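You operate a simulated robot arm through the tools that you are given. There is no shell and no other tool. Be economical: measure what you need, move in short steps, check, and stop when the job is done.

You run a simulated two-armed robot. Do the job below in one go: nothing can be reset, and whatever is moved stays where it is left.

Task
Two faults at the panel: switch off the fan whose meter reads red, and reset the tripped air circuit.
Fine: to reset, switch it off, press its button once and switch it on again; leave the rest of the panel alone.

The check looks at the end state, three seconds after you hand in, the way a careful person would. Anything else that was tipped, shoved, dropped, spilled or broken makes it a failure.

Robot
Two 7-joint arms with fingered hands on one trunk that stands fixed in place. Base frame: the origin is at the foot of the trunk, x ahead of it, y to its left, z up. Readings come in m, rad, newtons and seconds.
The left shoulder is at [0.07, 0.132, 1.092], the right one opposite. With the tool pointing down near the work surface each hand reaches from about 0.36 to 0.64 m from the base axis, measured 20 degrees to its own side. Payload 2.3 kg a hand.
The tool frame of a hand sits at the grasp point between the pads (the TCP): z along the fingers, y along the line on which they close. The tips reach 0.025 m beyond it. The gripper opens to 0.088 m. The gripper's body begins 0.029 m behind the TCP. The gripper is a hand of 3 fingers: y runs from the thumb to the fingers, the wrist lies at [-0.013, -0.097, -0.162] in the tool frame, and closing takes about 1.5 s.
Orientation is that of the tool frame in the base frame, as a unit quaternion [w, x, y, z]. With the fingers straight down and the wrist toward the robot, the tool's x, y and z point along [0, 1, 0], [1, 0, 0] and [0, 0, -1] of the base frame.

Tools
- The arms move only by the tool send_rows. It takes "left_increments", "right_increments" or both (then of equal length, played together; a hand with none holds still); each is a list of rows, each an object of numbers (a shift or turn left out is 0, a gripper value left out holds the last): "dx", "dy", "dz": the shift along the base's x, y, z in units of 40 mm (1.0 is 40 mm); "wx", "wy", "wz": the turn, a rotation vector about the base's x, y, z in units of 5 degrees (1.0 is 5 degrees). In form: [{"dx": .., "dy": .., "dz": .., "wx": .., "wy": .., "wz": ..}, ...]. A call has 1 to 8 rows; each row shifts and turns the commanded pose from where the row before left it. "left_grip" and "right_grip" are, for a hand that has rows, the opening in per cent of the stroke, from 0 (shut) to 100 (fully open), set as the call begins (left out, the last holds). A call with a number of a shift or a turn outside -1 to 1 is refused whole. A row lasts 0.2 s, in which the tool goes at most 0.05 m and 0.15 rad; a call with a longer step from one row to the next is refused whole, and so is a gripper value outside its range. A pose out of reach is approached as far as the arm can. The call stops where the force on the tool passes 40 N (or 10 N more than at its start, if that is more) or the arm is blocked; 0.2 s more then pass. The fingers move at their own pace (about 0.108 m/s each) and stop on an object; they squeeze with about 33 N. The grip force told is the motor's: it shows also when the fingers shut on nothing. Time passes only in rows, and 0.2 s behind the last, so rows that do not move let the fingers close. It gives the time, the measured TCP pose, the force on the tool (base axes), the opening and the grip force at its end, in the units of the frame above (readings bear some noise), with the torque about the TCP (base axes, N m) and any sound that the robot's microphone picked up, and new pictures: "show" is both (left out), scene, wrist or none (wrist: the cameras of the hands that moved).
- Cameras (640 x 400 px; columns grow to the right, rows downward): "scene" is now at [0.1231, -0.0389, 1.4007]; the picture's right is [-0.46, -0.89, 0.00], its down [-0.62, 0.32, -0.72] and it looks along [0.64, -0.33, -0.70] (base axes); focal length 261 px, centre (320, 200). "left" rides on the left gripper at [-0.058, -0.085, -0.1] in its tool frame; the picture's right is [-0.67, -0.35, 0.66], its down [0.69, -0.63, 0.37] and it looks along [0.28, 0.69, 0.66] (tool axes); focal length 261 px, centre (320, 200). "right" rides on the right gripper at [0.058, -0.085, -0.099] in its tool frame; the picture's right is [-0.67, 0.35, -0.66], its down [-0.69, -0.63, 0.37] and it looks along [-0.28, 0.69, 0.66] (tool axes); focal length 261 px, centre (320, 200).
- slide_trunk(by): slides the trunk up (or, below 0, down) by that many m; the arms and the scene camera ride with it, the base frame stays. It gives what a move gives, with no picture.
- curl_fingers(index, middle, thumb_bend, thumb_turn, hand): sets how far each is bent, from 0 (flat) to 1 (curled in); at 0.3 the hand is open as for a grip, at 0.7 the pads meet at the TCP. One left out holds its place. A second passes; each finger stops where it meets its share of the squeeze, and holds until it gets a number again. A gripper value or a shape takes the hand back. It gives what a move gives, with no picture; readings hold the bend of each and the force on the fingers (four entries, about 0 where the hand has none), thumb and palm. thumb_turn goes from beside the hand (0) to across from the fingers (1), as for a grip.
- grasp_type(shape, hand): the hand has 3 fingers and takes this shape, open, in about a second: jaw (thumb against the fingers, like two jaws); tri (thumb and two fingers); tip (a fingertip pinch); poke (one finger out to press); point (the index stretched); flat (the hand flat); cup (the hand cupped); fist (a fist). The gripper value then closes the fingers along that shape, each until it touches; the sizes above hold for jaw. It gives what a move gives, with no picture.
- pan_tilt(pan, tilt): turns the head with the scene camera to pan (to the left, within 1.501 rad either way) and tilt (down, from -0.506 to 1.204), counted from straight ahead of the robot. It gives what a move gives, and a new picture of the scene camera.
- point_at(camera, pixels): for up to 12 pixels [column, row] of the newest picture of that camera ("zoom" is the newest enlarged one), the place [x, y, z] in the base frame of the surface seen there, good to about 0.002 m. It takes no simulated time.
- enlarge(camera, box): a new picture of the part [left, top, right, bottom] of that camera's present view, enlarged. It takes no simulated time.
- sign_off(): hands the job in; it is judged then, once.

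Keep the steps short. Do not move on a guess: measure, check each grasp and each placing, and mend mistakes. In all there are 80 turns and 200 pictures (those below and enlarged ones count). Leave the grippers open and the arms clear of the work at the hand-in unless told otherwise, and finish with a single line.

The tools are called after ">>>" as name(argument=value, ...) on one line, values as JSON. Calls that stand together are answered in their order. send_rows: Moves the arms, as the interface text tells. Its arguments: {"type":"object","properties":{"left_increments":{"type":"array","items":{"type":"object","properties":{"dx":{"type":"number"},"dy":{"type":"number"},"dz":{"type":"number"},"wx":{"type":"number"},"wy":{"type":"number"},"wz":{"type":"number"}}}},"left_grip":{"type":"number"},"right_increments":{"type":"array","items":{"type":"object","properties":{"dx":{"type":"number"},"dy":{"type":"number"},"dz":{"type":"number"},"wx":{"type":"number"},"wy":{"type":"number"},"wz":{"type":"number"}}}},"right_grip":{"type":"number"},"show":{"type":"string","enum":["both","scene","wrist","none"]}},"required":[]} The other tools are called the same way: slide_trunk (by) slides the trunk up or down; grasp_type (shape, hand) gives the hand a shape; curl_fingers (index, middle, thumb_bend, thumb_turn, hand) moves the fingers one by one; pan_tilt (pan, tilt) turns the head that bears the scene camera; point_at (camera, pixels) gives the place of the surface under pixels of a picture; enlarge (camera, box) takes an enlarged picture of a part of a camera's view; sign_off () hands the job in.

At the start:

```text
t: 0.0
left_tool_pos: [0.4323, -0.0044, 1.1395]
left_tcp_rot: [-0.001, 0.707, 0.708, 0.0]
left_contact_force: [0.2, -0.1, -0.2]
left_ft_torque: [-0.02, 0.03, 0.0]
left_opening: 0.0878
left_grip_force: 0.0
left_shape: jaw
left_bend: [0.3, 0.3, 0.3, 0.98]
left_finger forces: [0.0, 0.0, 0.0, 0.1, 0.1, 0.0]
right_tool_pos: [0.2319, -0.3566, 1.1945]
right_tcp_rot: [0.0, 0.707, 0.707, -0.001]
right_contact_force: [0.1, 0.2, -0.1]
right_ft_torque: [0.01, 0.04, 0.0]
right_opening: 0.0876
right_grip_force: 0.0
right_shape: jaw
right_bend: [0.3, 0.3, 0.3, 0.98]
right_finger forces: [0.1, 0.0, 0.1, 0.0, 0.1, 0.1]
trunk travel left (down, up): [-0.65, 0.19]
head pan, tilt: [-0.478, 0.768]
```

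scene: 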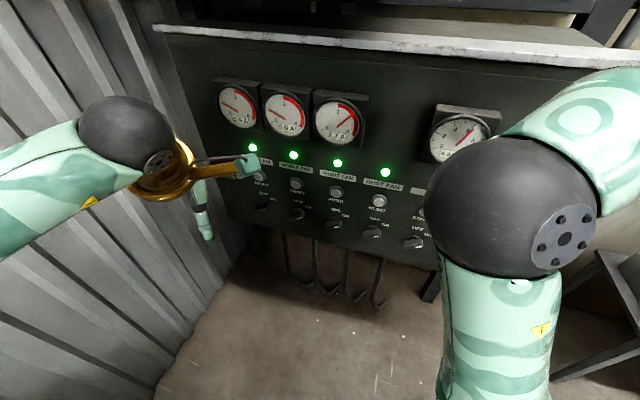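
right: 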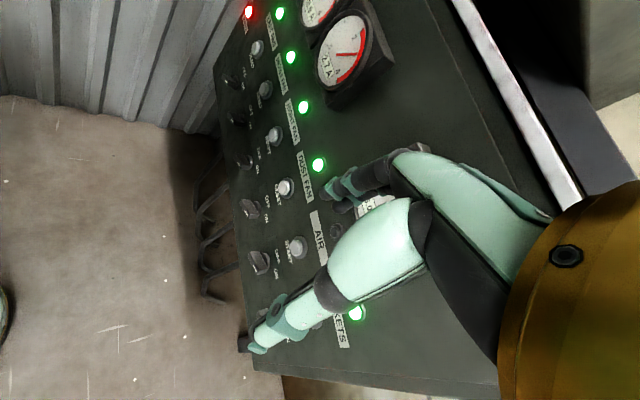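
left: 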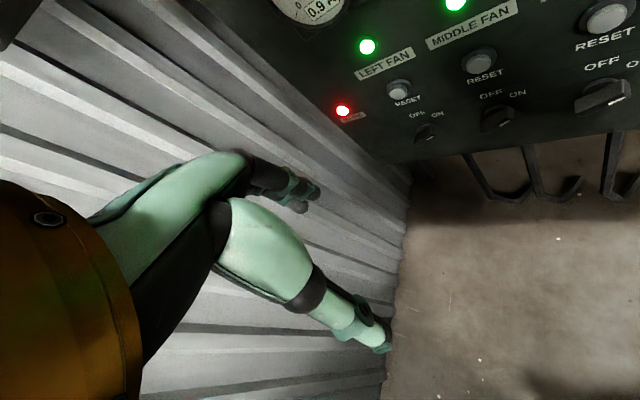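

I see a panel with meters, lamps, buttons and rotary switches, partly hidden by the arms. I'll enlarge the scene and both wrist views to read it.

>>> enlarge(camera="scene", box=[200, 60, 500, 260])

>>> enlarge(camera="right", box=[200, 0, 440, 380])

>>> enlarge(camera="left", box=[260, 0, 640, 220])

```text
2.00 times, centred on (350, 160) of scene
```

zoom: 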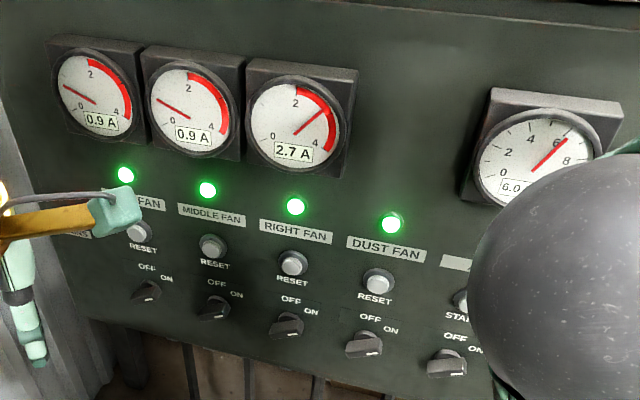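

```text
1.05 times, centred on (320, 190) of right (not enlarged: the box is as wide or as high as the picture)
```

zoom: 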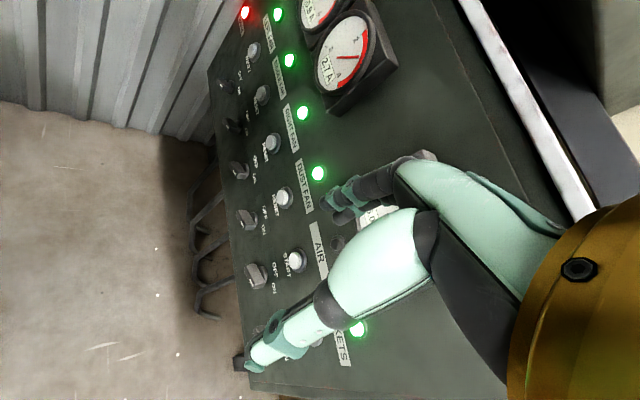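

```text
1.68 times, centred on (450, 110) of left
```

zoom: 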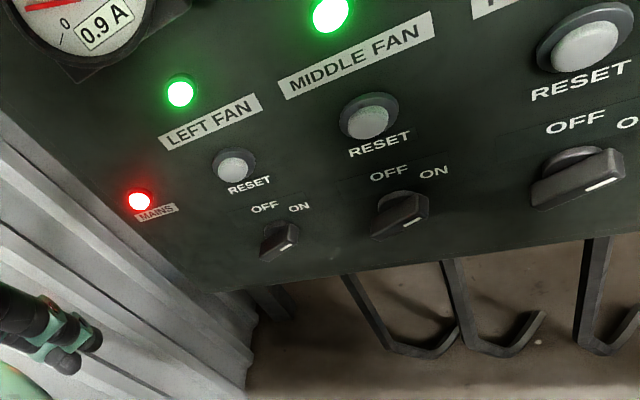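

Right fan reads 2.7 A, with its needle in the red; the air lamp looks dark. I'll measure the panel's geometry on the scene picture before moving the arms.

>>> point_at(camera="scene", pixels=[[230, 65], [400, 130], [390, 80], [337, 163], [336, 192], [334, 223], [378, 200], [372, 233], [413, 243], [240, 215], [420, 262], [355, 215]])

>>> point_at(camera="right", pixels=[[285, 188], [248, 208], [296, 247], [258, 262], [335, 231], [318, 164], [274, 135], [245, 163], [356, 313], [300, 275], [270, 238], [265, 300]])

```text
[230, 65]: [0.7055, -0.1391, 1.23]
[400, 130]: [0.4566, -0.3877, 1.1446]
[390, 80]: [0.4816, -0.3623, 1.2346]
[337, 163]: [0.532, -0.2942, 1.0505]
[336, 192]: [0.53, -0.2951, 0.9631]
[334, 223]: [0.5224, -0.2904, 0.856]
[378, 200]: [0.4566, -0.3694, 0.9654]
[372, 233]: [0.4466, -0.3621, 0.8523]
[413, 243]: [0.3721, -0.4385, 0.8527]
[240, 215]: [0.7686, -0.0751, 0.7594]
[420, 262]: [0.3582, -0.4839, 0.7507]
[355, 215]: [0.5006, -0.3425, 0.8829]
```

```text
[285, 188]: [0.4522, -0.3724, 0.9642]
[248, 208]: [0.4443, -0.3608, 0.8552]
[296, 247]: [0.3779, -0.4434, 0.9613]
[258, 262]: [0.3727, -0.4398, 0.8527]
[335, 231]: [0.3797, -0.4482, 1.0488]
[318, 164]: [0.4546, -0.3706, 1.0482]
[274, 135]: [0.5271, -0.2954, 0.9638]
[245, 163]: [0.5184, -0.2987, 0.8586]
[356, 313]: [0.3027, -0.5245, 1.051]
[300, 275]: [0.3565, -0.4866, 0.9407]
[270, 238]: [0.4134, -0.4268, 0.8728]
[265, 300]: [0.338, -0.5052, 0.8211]
```

The panel face is vertical with x − y ≈ 0.843, facing the robot at 45°. Row heights are buttons about 0.963 and switches about 0.855. Right fan switch is at about (0.52, -0.29) and air at about (0.373, -0.44). I'll back the left arm off a little and yaw the right hand toward the panel, keeping it about 0.15 m away.

>>> send_rows(right_increments=[{"wz": -1}, {"wz": -1}, {"wz": -1}, {"wz": -1}, {"wz": -1}, {"wz": -1}, {"wz": -1}, {"wz": -1}], left_increments=[{"dx": -0.5}, {"dx": -0.5}, {"dx": -0.5}, {"dx": -0.5}, {"dx": -0.5}, {"dx": -0.5, "dy": 0.5}, {"dy": 0.5}, {"dy": 0.5}], show="scene")

```text
t: 1.8
left_tool_pos: [0.3115, 0.0544, 1.1393]
left_tcp_rot: [0.0, 0.706, 0.708, 0.0]
left_contact_force: [0.5, -0.3, 0.4]
left_ft_torque: [0.04, -0.02, -0.03]
left_opening: 0.0878
left_grip_force: 0.1
left_shape: jaw
left_bend: [0.3, 0.3, 0.3, 0.98]
left_finger forces: [0.0, 0.1, 0.0, 0.1, 0.0, 0.0]
right_tool_pos: [0.2306, -0.3587, 1.1928]
right_tcp_rot: [-0.005, 0.908, 0.419, 0.002]
right_contact_force: [0.1, 0.3, -0.1]
right_ft_torque: [0.01, 0.0, -0.02]
right_opening: 0.0879
right_grip_force: 0.0
right_shape: jaw
right_bend: [0.3, 0.3, 0.3, 0.98]
right_finger forces: [0.0, 0.1, 0.0, 0.0, 0.1, 0.0]
trunk travel left (down, up): [-0.65, 0.19]
head pan, tilt: [-0.478, 0.768]
```

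scene: 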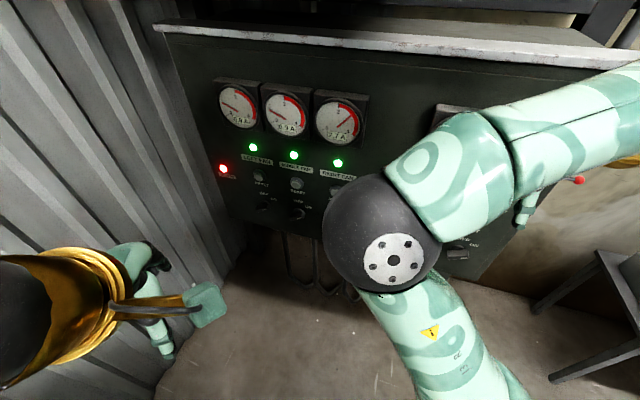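

Yaw is done to −40°. Next I'll finish the yaw and begin pitching the fingers toward the panel.

>>> send_rows(right_increments=[{"wz": -1}, {"wx": -1, "wy": -1}, {"wx": -1, "wy": -1}, {"wx": -1, "wy": -1}, {"wx": -1, "wy": -1}, {"wx": -1, "wy": -1}, {"wx": -1, "wy": -1}, {"wx": -1, "wy": -1}], show="both")

```text
t: 3.6
left_tool_pos: [0.3103, 0.0543, 1.1388]
left_tcp_rot: [0.0, 0.707, 0.708, 0.0]
left_contact_force: [-0.3, 0.2, -0.8]
left_ft_torque: [0.01, -0.01, -0.02]
left_opening: 0.0876
left_grip_force: 0.0
left_shape: jaw
left_bend: [0.3, 0.3, 0.3, 0.98]
left_finger forces: [0.0, 0.0, 0.0, 0.1, 0.0, 0.0]
right_tool_pos: [0.2375, -0.3658, 1.2286]
right_tcp_rot: [0.386, 0.839, 0.348, 0.159]
right_contact_force: [-0.3, 0.2, 0.4]
right_ft_torque: [0.0, -0.01, -0.01]
right_opening: 0.088
right_grip_force: 0.2
right_shape: jaw
right_bend: [0.3, 0.3, 0.3, 0.98]
right_finger forces: [0.0, 0.0, 0.0, 0.0, 0.0, 0.0]
right hand out of reach, approached as far as the arm can: row 7, 8
trunk travel left (down, up): [-0.65, 0.19]
head pan, tilt: [-0.478, 0.768]
```

scene: 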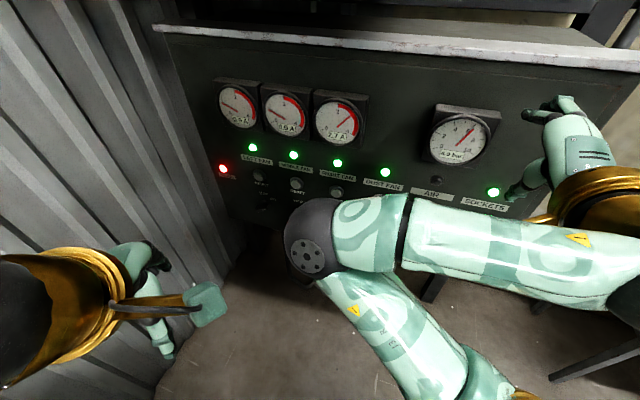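
right: 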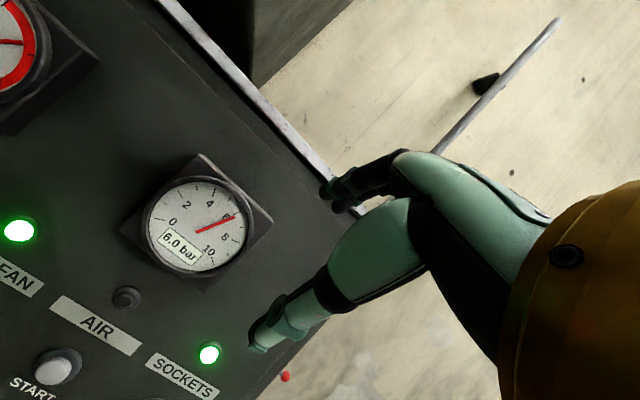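

The right elbow swings toward the panel and that pose is at the edge of reach, so the left arm, whose shoulder faces these controls squarely, suits better. I'll undo the right hand's pitch before parking it.

>>> send_rows(right_increments=[{"wx": 1, "wy": 1}, {"wx": 1, "wy": 1}, {"wx": 1, "wy": 1}, {"wx": 1, "wy": 1}, {"wx": 1, "wy": 1}, {"wx": 1, "wy": 1}, {"wx": 1, "wy": 1}], show="none")

>>> send_rows(right_increments=[{"dx": -0.4, "dy": -0.5}, {"dx": -0.4, "dy": -0.5}, {"dx": -0.4, "dy": -0.5}, {"dx": -0.4, "dy": -0.5}, {"dx": -0.4, "dy": -0.5}, {"dx": -0.4, "dy": -0.5}], show="scene")

```text
t: 5.2
left_tool_pos: [0.3113, 0.0544, 1.1387]
left_tcp_rot: [0.0, 0.707, 0.707, 0.0]
left_contact_force: [-1.1, -0.2, -0.2]
left_ft_torque: [-0.02, -0.01, -0.01]
left_opening: 0.0876
left_grip_force: 0.1
left_shape: jaw
left_bend: [0.3, 0.3, 0.3, 0.98]
left_finger forces: [0.0, 0.0, 0.1, 0.0, 0.1, 0.0]
right_tool_pos: [0.2357, -0.3682, 1.2293]
right_tcp_rot: [-0.002, 0.924, 0.383, -0.001]
right_contact_force: [-0.4, -0.6, -0.2]
right_ft_torque: [0.05, 0.0, -0.01]
right_opening: 0.0877
right_grip_force: 0.0
right_shape: jaw
right_bend: [0.3, 0.3, 0.3, 0.98]
right_finger forces: [0.1, 0.1, 0.0, 0.0, 0.1, 0.1]
trunk travel left (down, up): [-0.65, 0.19]
head pan, tilt: [-0.478, 0.768]
```

```text
t: 6.6
left_tool_pos: [0.3107, 0.0524, 1.1386]
left_tcp_rot: [-0.001, 0.707, 0.708, 0.0]
left_contact_force: [0.0, -0.3, -1.1]
left_ft_torque: [0.02, 0.02, 0.03]
left_opening: 0.0875
left_grip_force: 0.1
left_shape: jaw
left_bend: [0.3, 0.3, 0.3, 0.98]
left_finger forces: [0.1, 0.0, 0.0, 0.0, 0.1, 0.1]
right_tool_pos: [0.1381, -0.4892, 1.2301]
right_tcp_rot: [-0.001, 0.924, 0.383, 0.0]
right_contact_force: [0.2, -1.4, 0.1]
right_ft_torque: [0.02, 0.0, -0.01]
right_opening: 0.0877
right_grip_force: 0.1
right_shape: jaw
right_bend: [0.3, 0.3, 0.3, 0.98]
right_finger forces: [0.0, 0.1, 0.0, 0.0, 0.0, 0.1]
trunk travel left (down, up): [-0.65, 0.19]
head pan, tilt: [-0.478, 0.768]
```

scene: 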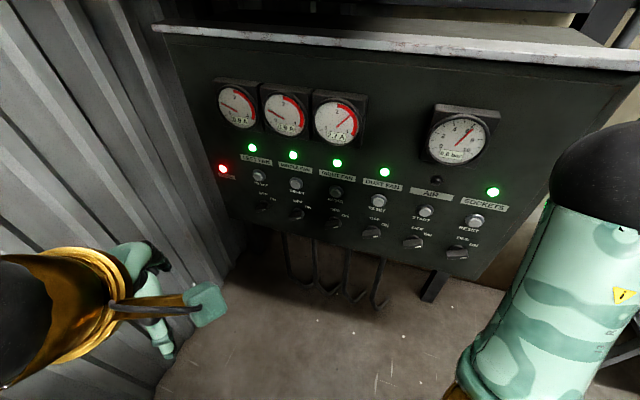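

The panel is now in clear view and the right arm is aside. I'll turn the head more toward the panel and enlarge it.

>>> pan_tilt(pan=-0.7, tilt=0.65)

>>> enlarge(camera="scene", box=[230, 150, 390, 250])

>>> enlarge(camera="scene", box=[300, 150, 460, 250])

```text
t: 7.3
left_tool_pos: [0.3113, 0.0552, 1.1396]
left_tcp_rot: [0.0, 0.706, 0.708, 0.0]
left_contact_force: [0.5, -0.1, -0.3]
left_ft_torque: [-0.04, 0.02, -0.02]
left_opening: 0.0875
left_grip_force: 0.1
left_shape: jaw
left_bend: [0.3, 0.3, 0.3, 0.98]
left_finger forces: [0.1, 0.0, 0.0, 0.0, 0.0, 0.1]
right_tool_pos: [0.1406, -0.4886, 1.2316]
right_tcp_rot: [-0.001, 0.924, 0.383, -0.002]
right_contact_force: [0.4, -0.1, 0.2]
right_ft_torque: [0.0, 0.04, 0.0]
right_opening: 0.0876
right_grip_force: 0.0
right_shape: jaw
right_bend: [0.3, 0.3, 0.3, 0.98]
right_finger forces: [0.0, 0.1, 0.0, 0.1, 0.0, 0.1]
trunk travel left (down, up): [-0.65, 0.19]
head pan, tilt: [-0.7, 0.649]
```

scene: 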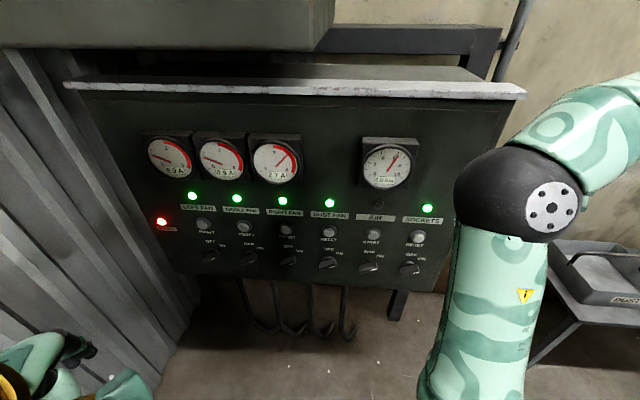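

```text
4.00 times, centred on (310, 200) of scene
```

zoom: 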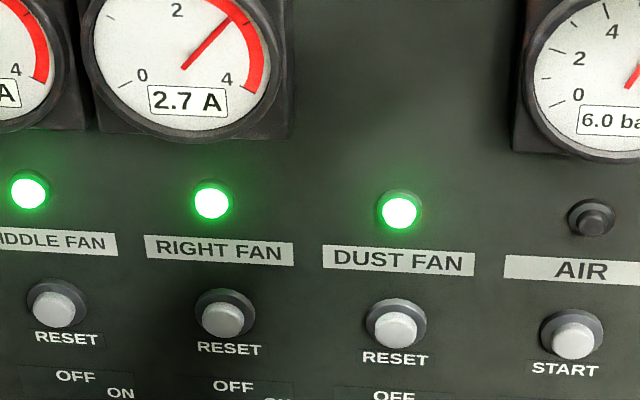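

```text
4.00 times, centred on (380, 200) of scene
```

zoom: 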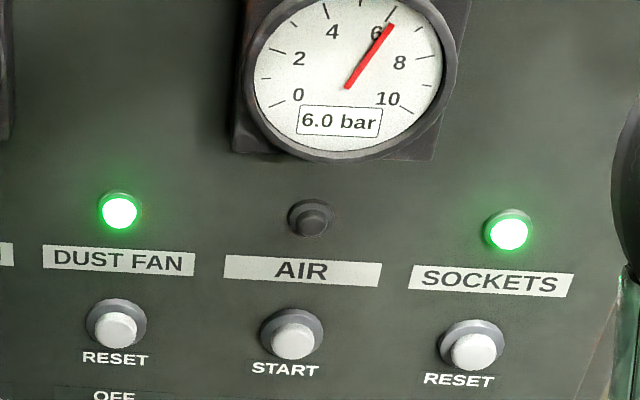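

Confirmed: right fan is the red one, and the air lamp is dark (its button is labelled START). I'll look at the switches.

>>> enlarge(camera="scene", box=[270, 235, 350, 285])

>>> enlarge(camera="scene", box=[345, 235, 425, 285])

>>> point_at(camera="zoom", pixels=[[130, 260], [200, 260], [230, 250], [150, 280], [250, 290], [280, 245], [100, 200]])

>>> point_at(camera="scene", pixels=[[20, 120], [100, 300], [165, 330], [373, 234], [373, 203], [350, 270], [300, 300]])

```text
8.00 times, centred on (310, 260) of scene
```

zoom: 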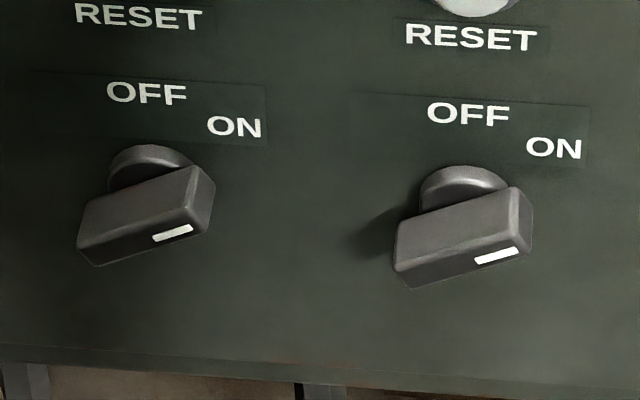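

```text
8.00 times, centred on (385, 260) of scene
```

zoom: 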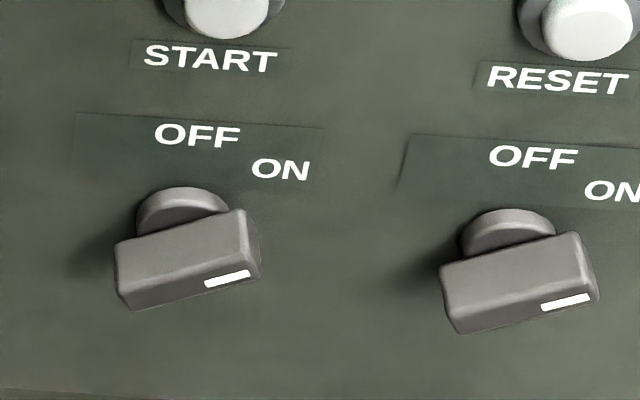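

```text
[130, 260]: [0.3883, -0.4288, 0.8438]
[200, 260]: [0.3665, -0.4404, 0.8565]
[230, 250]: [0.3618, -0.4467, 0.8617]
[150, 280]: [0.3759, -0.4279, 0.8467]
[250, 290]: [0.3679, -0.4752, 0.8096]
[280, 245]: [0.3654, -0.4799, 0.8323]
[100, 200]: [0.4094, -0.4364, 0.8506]
```

```text
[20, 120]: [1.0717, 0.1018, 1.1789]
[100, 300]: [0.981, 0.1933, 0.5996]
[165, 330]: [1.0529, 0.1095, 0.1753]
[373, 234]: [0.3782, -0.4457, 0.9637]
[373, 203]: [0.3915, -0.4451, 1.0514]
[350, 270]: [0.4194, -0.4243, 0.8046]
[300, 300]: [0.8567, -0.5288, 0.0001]
```

The knobs are bars with the white mark at the right end, now pointing to ON (up-right about 30°), while OFF is straight up. Knob faces stand about 0.026 m off the panel. I'll bring the left hand out in front, yawing it to the panel direction and well clear of it.

>>> send_rows(left_increments=[{"wz": -1, "dx": 0.28, "dy": -0.5, "dz": -0.3}, {"wz": -1, "dx": 0.28, "dy": -0.5, "dz": -0.3}, {"wz": -1, "dx": 0.28, "dy": -0.5, "dz": -0.3}, {"wz": -1, "dx": 0.28, "dy": -0.5, "dz": -0.3}, {"wz": -1, "dx": 0.28, "dy": -0.5, "dz": -0.3}, {"wz": -1, "dx": 0.28, "dy": -0.5, "dz": -0.3}, {"wz": -1, "dx": 0.28, "dy": -0.5, "dz": -0.3}, {"wz": -1, "dx": 0.28, "dy": -0.5, "dz": -0.3}], show="none")

>>> send_rows(left_increments=[{"wz": -1}, {"wx": -1, "wy": -1}, {"wx": -1, "wy": -1}, {"wx": -1, "wy": -1}, {"wx": -1, "wy": -1}, {"wx": -1, "wy": -1}, {"wx": -1, "wy": -1}, {"wx": -1, "wy": -1}], show="both")

```text
t: 9.2
left_tool_pos: [0.4043, -0.1071, 1.0398]
left_tcp_rot: [-0.001, 0.906, 0.423, 0.0]
left_contact_force: [-0.3, -0.3, 0.2]
left_ft_torque: [-0.03, 0.03, -0.03]
left_opening: 0.0875
left_grip_force: 0.0
left_shape: jaw
left_bend: [0.3, 0.3, 0.3, 0.98]
left_finger forces: [0.0, 0.0, 0.0, 0.0, 0.0, 0.0]
right_tool_pos: [0.1409, -0.4891, 1.2305]
right_tcp_rot: [0.0, 0.924, 0.383, -0.001]
right_contact_force: [0.1, -0.3, 0.8]
right_ft_torque: [0.01, -0.01, -0.01]
right_opening: 0.0877
right_grip_force: 0.1
right_shape: jaw
right_bend: [0.3, 0.3, 0.3, 0.98]
right_finger forces: [0.0, 0.0, 0.0, 0.0, 0.0, 0.0]
trunk travel left (down, up): [-0.65, 0.19]
head pan, tilt: [-0.7, 0.649]
```

```text
t: 10.9
left_tool_pos: [0.402, -0.1066, 1.044]
left_tcp_rot: [0.387, 0.839, 0.348, 0.159]
left_contact_force: [0.3, -0.9, -0.1]
left_ft_torque: [0.01, 0.02, -0.02]
left_opening: 0.0879
left_grip_force: 0.0
left_shape: jaw
left_bend: [0.3, 0.3, 0.3, 0.98]
left_finger forces: [0.0, 0.0, 0.0, 0.0, 0.0, 0.0]
right_tool_pos: [0.1405, -0.4882, 1.2313]
right_tcp_rot: [-0.001, 0.923, 0.384, 0.0]
right_contact_force: [0.7, 1.2, 0.0]
right_ft_torque: [0.01, 0.0, 0.02]
right_opening: 0.0878
right_grip_force: 0.1
right_shape: jaw
right_bend: [0.3, 0.3, 0.3, 0.98]
right_finger forces: [0.0, 0.0, 0.0, 0.1, 0.1, 0.1]
trunk travel left (down, up): [-0.65, 0.19]
head pan, tilt: [-0.7, 0.649]
```

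scene: 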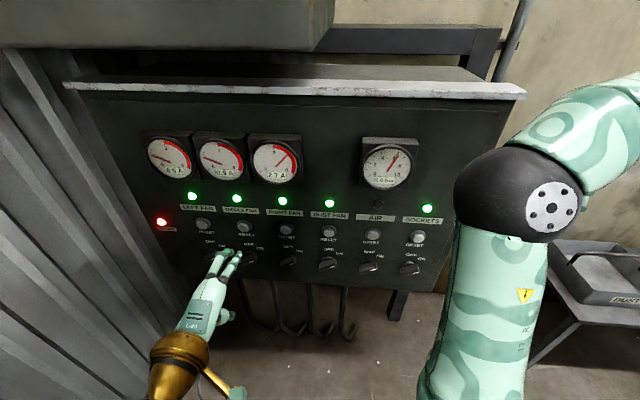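
left: 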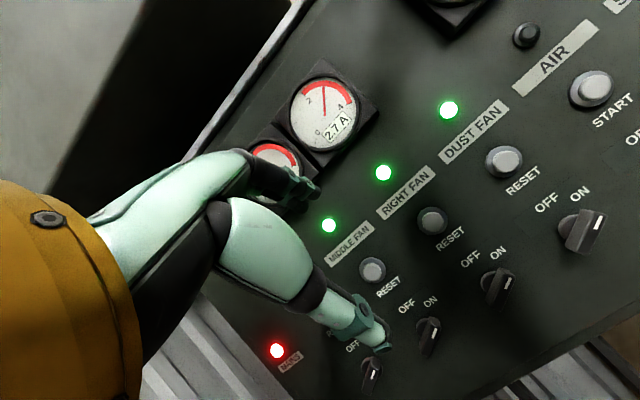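

The left arm reaches this pose well. I'll finish pitching so the fingers point straight at the panel and come down a bit.

>>> send_rows(left_increments=[{"wx": -1, "wy": -1, "dz": -0.5}, {"wx": -1, "wy": -1, "dz": -0.5}, {"wx": -1, "wy": -1, "dz": -0.5}, {"wx": -1, "wy": -1, "dz": -0.5}, {"wx": -1, "wy": -1, "dz": -0.5}, {"wx": -0.73, "wy": -0.73, "dz": -0.5}], show="both")

```text
t: 12.3
left_tool_pos: [0.404, -0.1053, 0.9226]
left_tcp_rot: [0.654, 0.653, 0.271, 0.271]
left_contact_force: [0.9, -0.3, 0.7]
left_ft_torque: [0.0, 0.01, 0.03]
left_opening: 0.0878
left_grip_force: 0.1
left_shape: jaw
left_bend: [0.3, 0.3, 0.3, 0.98]
left_finger forces: [0.0, 0.1, 0.1, 0.1, 0.0, 0.0]
right_tool_pos: [0.1413, -0.4885, 1.2309]
right_tcp_rot: [-0.001, 0.924, 0.383, -0.001]
right_contact_force: [0.8, -0.2, 0.5]
right_ft_torque: [0.01, -0.01, -0.03]
right_opening: 0.0877
right_grip_force: 0.0
right_shape: jaw
right_bend: [0.3, 0.3, 0.3, 0.98]
right_finger forces: [0.0, 0.0, 0.0, 0.1, 0.1, 0.1]
trunk travel left (down, up): [-0.65, 0.19]
head pan, tilt: [-0.7, 0.649]
```

scene: 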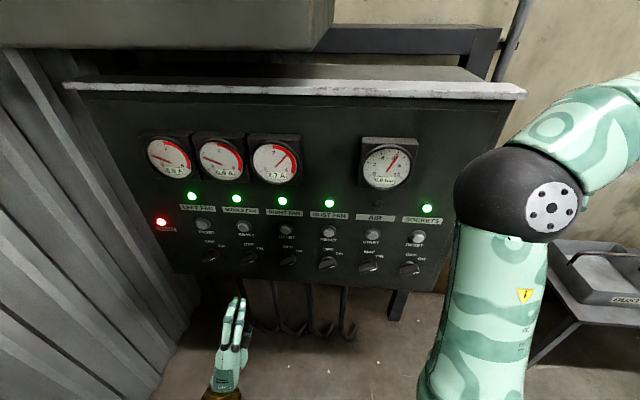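
left: 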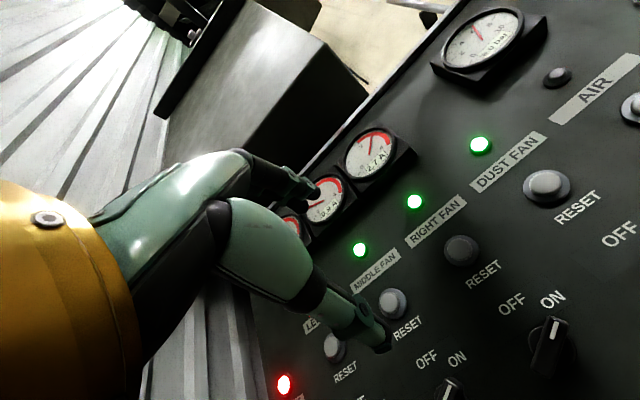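

The fingers now point straight at the panel, at TCP d = 0.36 of 0.596. I'll roll −30° to match the bar and move in front of the right-fan knob with about 0.1 m stand-off.

>>> send_rows(left_increments=[{"wx": -0.848, "wy": 0.848, "dx": 0.15, "dy": -0.485, "dz": -0.335}, {"wx": -0.848, "wy": 0.848, "dx": 0.15, "dy": -0.485, "dz": -0.335}, {"wx": -0.848, "wy": 0.848, "dx": 0.15, "dy": -0.485, "dz": -0.335}, {"wx": -0.848, "wy": 0.848, "dx": 0.15, "dy": -0.485, "dz": -0.335}, {"wx": -0.848, "wy": 0.848, "dx": 0.15, "dy": -0.485, "dz": -0.335}], show="both")

```text
t: 13.6
left_tool_pos: [0.4341, -0.0984, 0.8644]
left_tcp_rot: [0.692, 0.591, 0.382, 0.161]
left_contact_force: [-0.7, 0.7, 0.3]
left_ft_torque: [-0.02, 0.0, -0.02]
left_opening: 0.0879
left_grip_force: 0.1
left_shape: jaw
left_bend: [0.3, 0.3, 0.3, 0.98]
left_finger forces: [0.0, 0.0, 0.1, 0.0, 0.0, 0.0]
left hand out of reach, approached as far as the arm can: row 3, 4, 5
right_tool_pos: [0.1397, -0.4865, 1.2314]
right_tcp_rot: [-0.001, 0.924, 0.383, 0.0]
right_contact_force: [-1.1, -0.6, -0.2]
right_ft_torque: [-0.02, -0.04, 0.0]
right_opening: 0.0875
right_grip_force: 0.1
right_shape: jaw
right_bend: [0.3, 0.3, 0.3, 0.98]
right_finger forces: [0.1, 0.0, 0.0, 0.0, 0.1, 0.0]
trunk travel left (down, up): [-0.65, 0.19]
head pan, tilt: [-0.7, 0.649]
```

scene: 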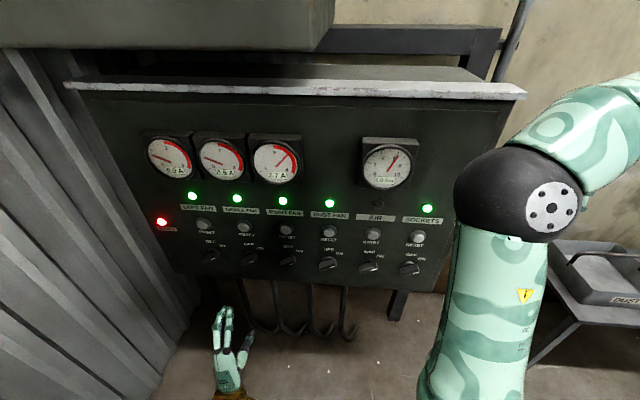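
left: 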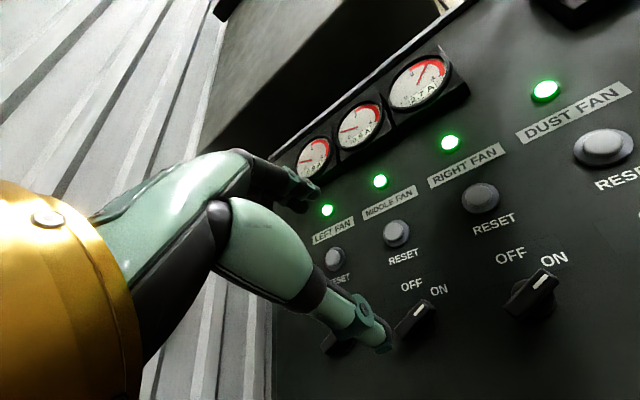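

The −roll direction runs out of reach. I'll roll the opposite way, so the wrist ends up to the left with the closing line horizontal, still clear of the panel.

>>> send_rows(left_increments=[{"wx": 1, "wy": -1}, {"wx": 1, "wy": -1}, {"wx": 1, "wy": -1}, {"wx": 1, "wy": -1}, {"wx": 1, "wy": -1}, {"wx": 1, "wy": -1}, {"wx": 1, "wy": -1}, {"wx": 1, "wy": -1}], show="none")

>>> send_rows(left_increments=[{"wx": 1, "wy": -1}, {"wx": 1, "wy": -1}, {"wx": 1, "wy": -1}, {"wx": 1, "wy": -1}, {"wx": 1, "wy": -1}, {"wx": 1, "wy": -1}, {"wx": 1, "wy": -1}, {"wx": 1, "wy": -1}], show="both")

```text
t: 15.3
left_tool_pos: [0.422, -0.1043, 0.8612]
left_tcp_rot: [0.539, 0.705, 0.059, 0.458]
left_contact_force: [-0.5, -0.3, 0.4]
left_ft_torque: [-0.03, -0.02, -0.01]
left_opening: 0.0879
left_grip_force: 0.1
left_shape: jaw
left_bend: [0.3, 0.3, 0.3, 0.98]
left_finger forces: [0.0, 0.0, 0.1, 0.1, 0.0, 0.1]
left hand out of reach, approached as far as the arm can: row 1
right_tool_pos: [0.1398, -0.4886, 1.2312]
right_tcp_rot: [-0.001, 0.924, 0.383, 0.0]
right_contact_force: [-0.6, 0.5, -0.1]
right_ft_torque: [0.05, 0.02, -0.02]
right_opening: 0.0878
right_grip_force: 0.0
right_shape: jaw
right_bend: [0.3, 0.3, 0.3, 0.98]
right_finger forces: [0.0, 0.0, 0.0, 0.0, 0.0, 0.1]
trunk travel left (down, up): [-0.65, 0.19]
head pan, tilt: [-0.7, 0.649]
```

```text
t: 17.1
left_tool_pos: [0.4234, -0.1055, 0.8613]
left_tcp_rot: [0.257, 0.647, -0.284, 0.659]
left_contact_force: [-0.7, -0.1, 0.2]
left_ft_torque: [0.02, -0.02, -0.01]
left_opening: 0.0879
left_grip_force: 0.0
left_shape: jaw
left_bend: [0.3, 0.3, 0.3, 0.98]
left_finger forces: [0.1, 0.0, 0.0, 0.0, 0.0, 0.0]
right_tool_pos: [0.1395, -0.4884, 1.2312]
right_tcp_rot: [-0.001, 0.924, 0.382, -0.001]
right_contact_force: [-0.4, 0.3, -0.7]
right_ft_torque: [0.0, 0.0, -0.01]
right_opening: 0.0878
right_grip_force: 0.1
right_shape: jaw
right_bend: [0.3, 0.3, 0.3, 0.98]
right_finger forces: [0.0, 0.0, 0.1, 0.0, 0.0, 0.1]
trunk travel left (down, up): [-0.65, 0.19]
head pan, tilt: [-0.7, 0.649]
```

scene: 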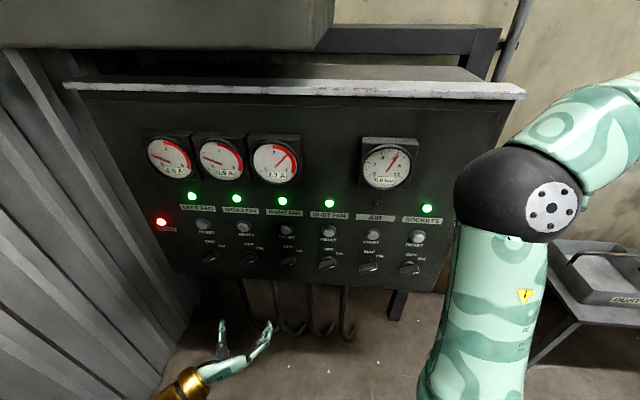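
left: 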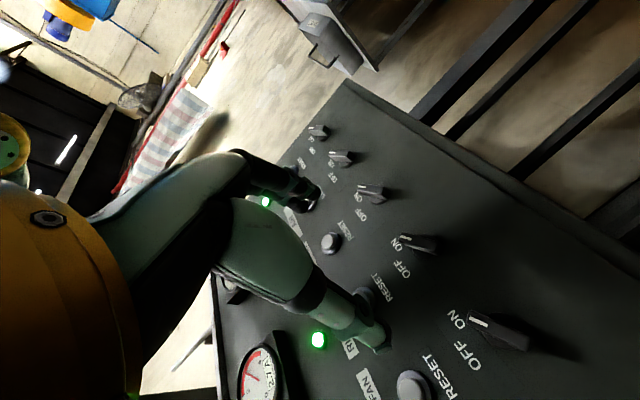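

That roll works without limits: the closing line is now horizontal (θ ≈ −2°). I'll measure the knobs from the left camera.

>>> enlarge(camera="left", box=[380, 210, 460, 260])

>>> point_at(camera="left", pixels=[[404, 239], [418, 242], [433, 246], [370, 190], [340, 157], [500, 328], [450, 280], [410, 275]])

```text
8.00 times, centred on (420, 235) of left
```

zoom: 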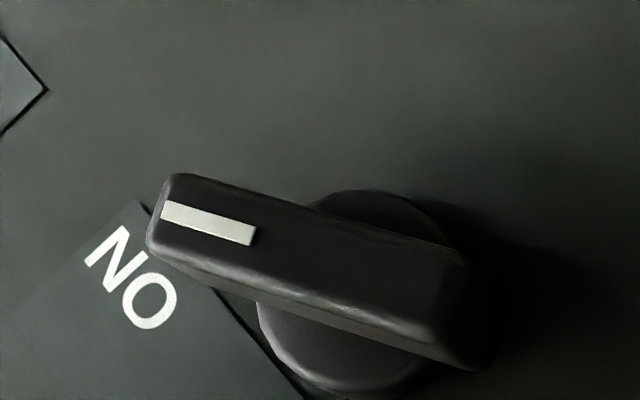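

```text
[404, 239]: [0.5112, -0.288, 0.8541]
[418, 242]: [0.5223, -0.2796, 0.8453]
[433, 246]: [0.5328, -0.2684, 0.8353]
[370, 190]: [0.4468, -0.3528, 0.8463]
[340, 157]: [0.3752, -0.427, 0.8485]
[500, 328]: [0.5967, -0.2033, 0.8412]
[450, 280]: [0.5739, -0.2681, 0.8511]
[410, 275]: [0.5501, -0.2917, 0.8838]
```

>>> point_at(camera="zoom", pixels=[[170, 185], [155, 245], [465, 260], [440, 345], [310, 260], [165, 215], [330, 370], [430, 225], [600, 200], [270, 245]])

```text
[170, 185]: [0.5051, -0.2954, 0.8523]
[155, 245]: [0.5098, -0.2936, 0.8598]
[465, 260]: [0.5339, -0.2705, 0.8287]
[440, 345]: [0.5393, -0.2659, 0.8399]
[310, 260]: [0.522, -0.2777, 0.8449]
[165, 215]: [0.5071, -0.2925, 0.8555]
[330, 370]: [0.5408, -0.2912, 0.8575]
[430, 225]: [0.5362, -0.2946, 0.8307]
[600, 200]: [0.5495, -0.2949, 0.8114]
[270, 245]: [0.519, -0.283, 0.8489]
```

The right-fan knob bar is centred at s ≈ 0.170, z ≈ 0.845, tilted about 29–30° and about 12 mm thick. Its front is at d = 0.566 and its base disc at 0.588. I'll roll to match the bar and move to d = 0.50 in front of it.

>>> send_rows(left_increments=[{"wx": 1, "wy": -1, "dx": 0.1575, "dy": -0.4, "dz": -0.05}, {"wx": 1, "wy": -1, "dx": 0.1575, "dy": -0.4, "dz": -0.05}, {"wx": 1, "wy": -1, "dx": 0.1575, "dy": -0.4, "dz": -0.05}, {"wx": 1, "wy": -1, "dx": 0.1575, "dy": -0.4, "dz": -0.05}, {"wx": 1, "wy": -1, "dx": 0.1575, "dy": -0.4, "dz": -0.05}, {"wx": 1, "wy": -1, "dx": 0.1575, "dy": -0.4, "dz": -0.05}, {"wx": 1, "wy": -1, "dx": 0.1575, "dy": -0.4, "dz": -0.05}, {"wx": 1, "wy": -1, "dx": 0.1575, "dy": -0.4, "dz": -0.05}], left_grip=60, show="both")

```text
t: 18.9
left_tool_pos: [0.4661, -0.2135, 0.8508]
left_tcp_rot: [-0.037, 0.46, -0.543, 0.702]
left_contact_force: [-0.3, -0.5, 0.2]
left_ft_torque: [0.01, -0.03, 0.01]
left_opening: 0.0531
left_grip_force: 0.0
left_shape: jaw
left_bend: [0.29, 0.4, 0.64, 1.0]
left_finger forces: [0.0, 0.1, 0.0, 0.0, 0.0, 0.0]
left hand out of reach, approached as far as the arm can: row 7, 8
right_tool_pos: [0.1404, -0.4874, 1.2302]
right_tcp_rot: [-0.001, 0.924, 0.382, -0.001]
right_contact_force: [0.4, 0.2, 0.3]
right_ft_torque: [0.01, 0.01, 0.02]
right_opening: 0.0878
right_grip_force: 0.0
right_shape: jaw
right_bend: [0.3, 0.3, 0.3, 0.98]
right_finger forces: [0.0, 0.1, 0.0, 0.0, 0.1, 0.0]
trunk travel left (down, up): [-0.65, 0.19]
head pan, tilt: [-0.7, 0.649]
```

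scene: 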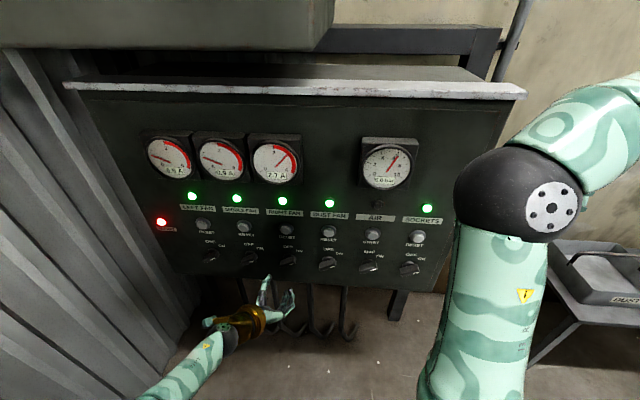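
left: 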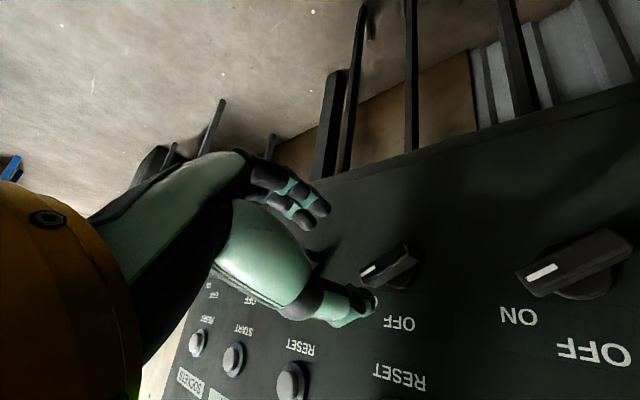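

Reach gave out on the last two rows at θ ≈ −53°. The forearm comes from low left while the wrist is up-left, so raising the trunk should straighten the wrist. I'll back off from the panel a little, raise the trunk and come back down.

>>> slide_trunk(by=0.14)

>>> send_rows(left_increments=[{"dz": -0.8, "dx": -0.1, "dy": 0.1}, {"dz": -0.9}, {"dz": -0.9}, {"dz": -0.9}], show="scene")

```text
t: 20.6
left_tool_pos: [0.4654, -0.2137, 0.9918]
left_tcp_rot: [-0.037, 0.459, -0.544, 0.701]
left_contact_force: [-0.6, 0.2, 0.0]
left_ft_torque: [-0.02, -0.01, -0.04]
left_opening: 0.0531
left_grip_force: 0.1
left_shape: jaw
left_bend: [0.29, 0.4, 0.64, 1.0]
left_finger forces: [0.0, 0.0, 0.0, 0.1, 0.0, 0.0]
right_tool_pos: [0.1407, -0.4888, 1.3717]
right_tcp_rot: [-0.001, 0.924, 0.383, 0.0]
right_contact_force: [-0.3, -0.1, 0.3]
right_ft_torque: [0.02, 0.02, 0.02]
right_opening: 0.0876
right_grip_force: 0.1
right_shape: jaw
right_bend: [0.3, 0.3, 0.3, 0.98]
right_finger forces: [0.1, 0.0, 0.0, 0.1, 0.0, 0.0]
trunk travel left (down, up): [-0.79, 0.05]
head pan, tilt: [-0.7, 0.649]
```

```text
t: 21.6
left_tool_pos: [0.4377, -0.1785, 0.8894]
left_tcp_rot: [-0.041, 0.458, -0.544, 0.702]
left_contact_force: [-0.5, -0.1, 0.8]
left_ft_torque: [0.02, -0.02, 0.01]
left_opening: 0.0531
left_grip_force: 0.1
left_shape: jaw
left_bend: [0.29, 0.4, 0.64, 1.0]
left_finger forces: [0.1, 0.0, 0.0, 0.0, 0.0, 0.0]
left hand out of reach, approached as far as the arm can: row 1, 2, 3, 4
right_tool_pos: [0.1407, -0.4891, 1.3709]
right_tcp_rot: [-0.001, 0.924, 0.382, 0.0]
right_contact_force: [0.2, 0.5, 1.7]
right_ft_torque: [0.01, -0.04, -0.01]
right_opening: 0.0879
right_grip_force: 0.0
right_shape: jaw
right_bend: [0.3, 0.3, 0.3, 0.98]
right_finger forces: [0.1, 0.1, 0.0, 0.0, 0.0, 0.0]
trunk travel left (down, up): [-0.79, 0.05]
head pan, tilt: [-0.7, 0.649]
```

scene: 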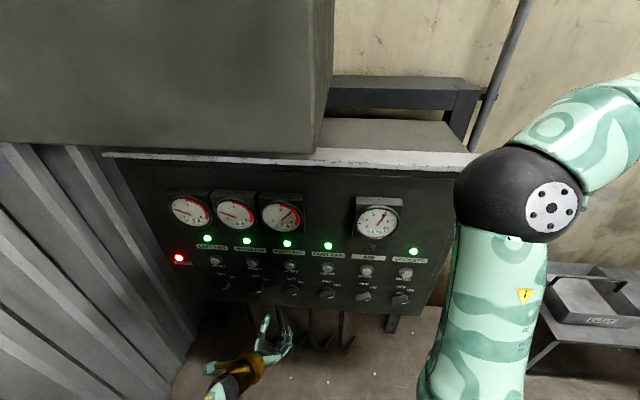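

Higher is worse, so I'll lower the trunk instead, lifting the hand between steps to hold its height.

>>> slide_trunk(by=-0.12)

>>> send_rows(left_increments=[{"dz": 0.9}, {"dz": 0.9}, {"dz": 0.9}, {"dz": 0.9}], show="none")

>>> slide_trunk(by=-0.14)

>>> send_rows(left_increments=[{"dz": 0.6}, {"dz": 0.6}, {"dz": 0.6}, {"dz": 0.6}], show="both")

```text
t: 23.1
left_tool_pos: [0.437, -0.1774, 0.7679]
left_tcp_rot: [-0.039, 0.461, -0.544, 0.7]
left_contact_force: [-0.1, 0.2, -0.3]
left_ft_torque: [0.01, -0.02, 0.03]
left_opening: 0.0532
left_grip_force: 0.1
left_shape: jaw
left_bend: [0.29, 0.4, 0.64, 1.0]
left_finger forces: [0.0, 0.0, 0.0, 0.0, 0.1, 0.0]
right_tool_pos: [0.139, -0.4879, 1.2506]
right_tcp_rot: [-0.001, 0.924, 0.383, -0.001]
right_contact_force: [0.1, 0.2, -0.1]
right_ft_torque: [-0.01, -0.01, -0.01]
right_opening: 0.0877
right_grip_force: 0.0
right_shape: jaw
right_bend: [0.3, 0.3, 0.3, 0.98]
right_finger forces: [0.0, 0.0, 0.0, 0.1, 0.0, 0.0]
trunk travel left (down, up): [-0.67, 0.17]
head pan, tilt: [-0.7, 0.649]
```

```text
t: 24.1
left_tool_pos: [0.4332, -0.1812, 0.914]
left_tcp_rot: [-0.037, 0.459, -0.544, 0.702]
left_contact_force: [-0.4, -0.6, 0.2]
left_ft_torque: [0.03, -0.01, -0.02]
left_opening: 0.053
left_grip_force: 0.1
left_shape: jaw
left_bend: [0.29, 0.4, 0.64, 1.0]
left_finger forces: [0.0, 0.0, 0.1, 0.1, 0.0, 0.0]
right_tool_pos: [0.1393, -0.488, 1.2493]
right_tcp_rot: [-0.001, 0.924, 0.384, 0.0]
right_contact_force: [0.2, 0.2, 0.3]
right_ft_torque: [0.0, 0.02, 0.01]
right_opening: 0.0877
right_grip_force: 0.2
right_shape: jaw
right_bend: [0.3, 0.3, 0.3, 0.98]
right_finger forces: [0.1, 0.1, 0.1, 0.1, 0.0, 0.0]
trunk travel left (down, up): [-0.67, 0.17]
head pan, tilt: [-0.7, 0.649]
```

```text
t: 25.8
left_tool_pos: [0.4337, -0.1794, 0.7734]
left_tcp_rot: [-0.037, 0.459, -0.544, 0.702]
left_contact_force: [0.0, 0.8, -0.7]
left_ft_torque: [-0.02, 0.01, -0.04]
left_opening: 0.0531
left_grip_force: 0.2
left_shape: jaw
left_bend: [0.29, 0.4, 0.64, 1.0]
left_finger forces: [0.0, 0.0, 0.0, 0.1, 0.0, 0.1]
right_tool_pos: [0.1397, -0.4883, 1.1112]
right_tcp_rot: [-0.001, 0.924, 0.383, -0.001]
right_contact_force: [-0.2, 0.0, -0.9]
right_ft_torque: [0.0, 0.03, 0.0]
right_opening: 0.0876
right_grip_force: 0.1
right_shape: jaw
right_bend: [0.3, 0.3, 0.3, 0.98]
right_finger forces: [0.0, 0.0, 0.0, 0.1, 0.0, 0.0]
trunk travel left (down, up): [-0.53, 0.31]
head pan, tilt: [-0.7, 0.649]
```

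```text
t: 26.8
left_tool_pos: [0.4327, -0.1801, 0.8705]
left_tcp_rot: [-0.037, 0.459, -0.544, 0.701]
left_contact_force: [-0.3, 0.3, 0.5]
left_ft_torque: [-0.04, 0.01, 0.01]
left_opening: 0.0531
left_grip_force: 0.1
left_shape: jaw
left_bend: [0.29, 0.4, 0.64, 1.0]
left_finger forces: [0.0, 0.0, 0.0, 0.0, 0.1, 0.0]
right_tool_pos: [0.1393, -0.489, 1.1112]
right_tcp_rot: [0.0, 0.924, 0.382, 0.0]
right_contact_force: [0.1, 0.1, -0.4]
right_ft_torque: [0.01, 0.03, 0.01]
right_opening: 0.0878
right_grip_force: 0.0
right_shape: jaw
right_bend: [0.3, 0.3, 0.3, 0.98]
right_finger forces: [0.0, 0.0, 0.0, 0.0, 0.1, 0.1]
trunk travel left (down, up): [-0.53, 0.31]
head pan, tilt: [-0.7, 0.649]
```

scene: 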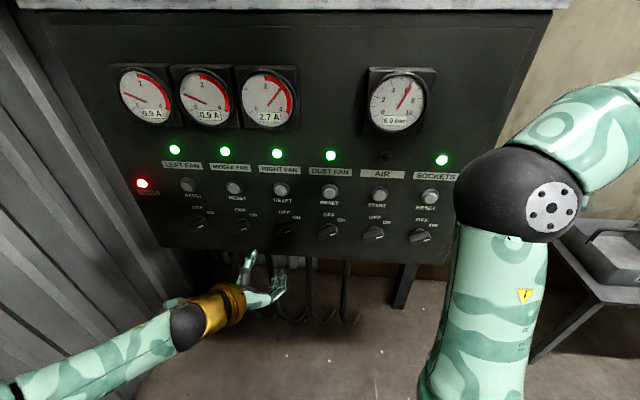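
left: 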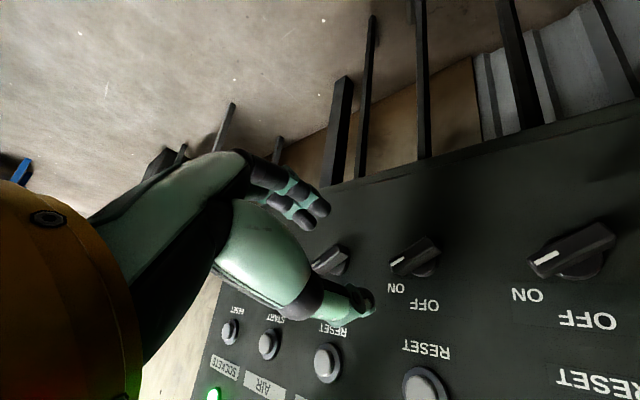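

With the lower trunk the pose is easy. I'll reopen fully, correct roll (to −60°) and the small yaw error, and go to d = 0.50 in front of the right-fan knob.

>>> send_rows(left_increments=[{"wx": 0.34, "wy": -0.34, "wz": 0.11, "dx": 0.34, "dy": -0.44, "dz": -0.21}, {"wx": 0.34, "wy": -0.34, "wz": 0.11, "dx": 0.34, "dy": -0.44, "dz": -0.21}, {"wx": 0.34, "wy": -0.34, "wz": 0.11, "dx": 0.34, "dy": -0.44, "dz": -0.21}, {}], left_grip=100, show="both")

```text
t: 27.8
left_tool_pos: [0.4551, -0.2171, 0.841]
left_tcp_rot: [-0.083, 0.44, -0.568, 0.69]
left_contact_force: [-0.6, -0.1, -1.0]
left_ft_torque: [0.02, 0.0, 0.01]
left_opening: 0.0877
left_grip_force: 0.0
left_shape: jaw
left_bend: [0.3, 0.3, 0.3, 0.98]
left_finger forces: [0.0, 0.0, 0.1, 0.0, 0.0, 0.0]
left hand out of reach, approached as far as the arm can: row 3
right_tool_pos: [0.1397, -0.4877, 1.1104]
right_tcp_rot: [-0.001, 0.924, 0.382, 0.0]
right_contact_force: [0.2, -0.2, 0.2]
right_ft_torque: [0.05, -0.02, 0.02]
right_opening: 0.0876
right_grip_force: 0.0
right_shape: jaw
right_bend: [0.3, 0.3, 0.3, 0.98]
right_finger forces: [0.0, 0.0, 0.0, 0.0, 0.0, 0.1]
trunk travel left (down, up): [-0.53, 0.31]
head pan, tilt: [-0.7, 0.649]
```

scene: 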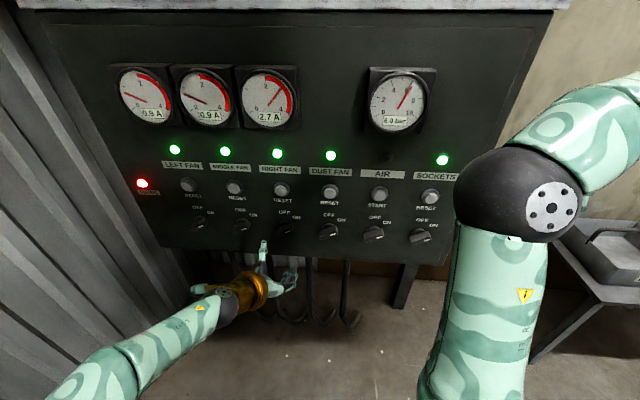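
left: 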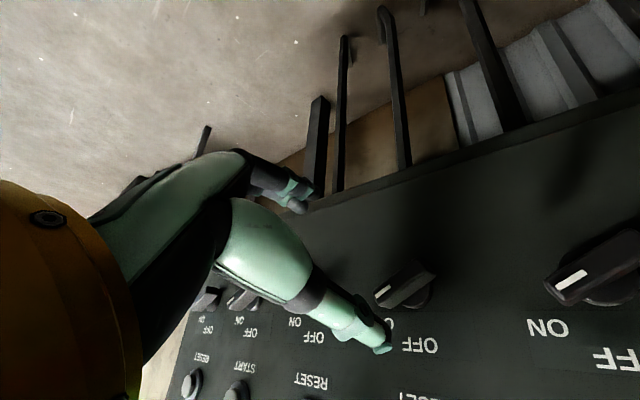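

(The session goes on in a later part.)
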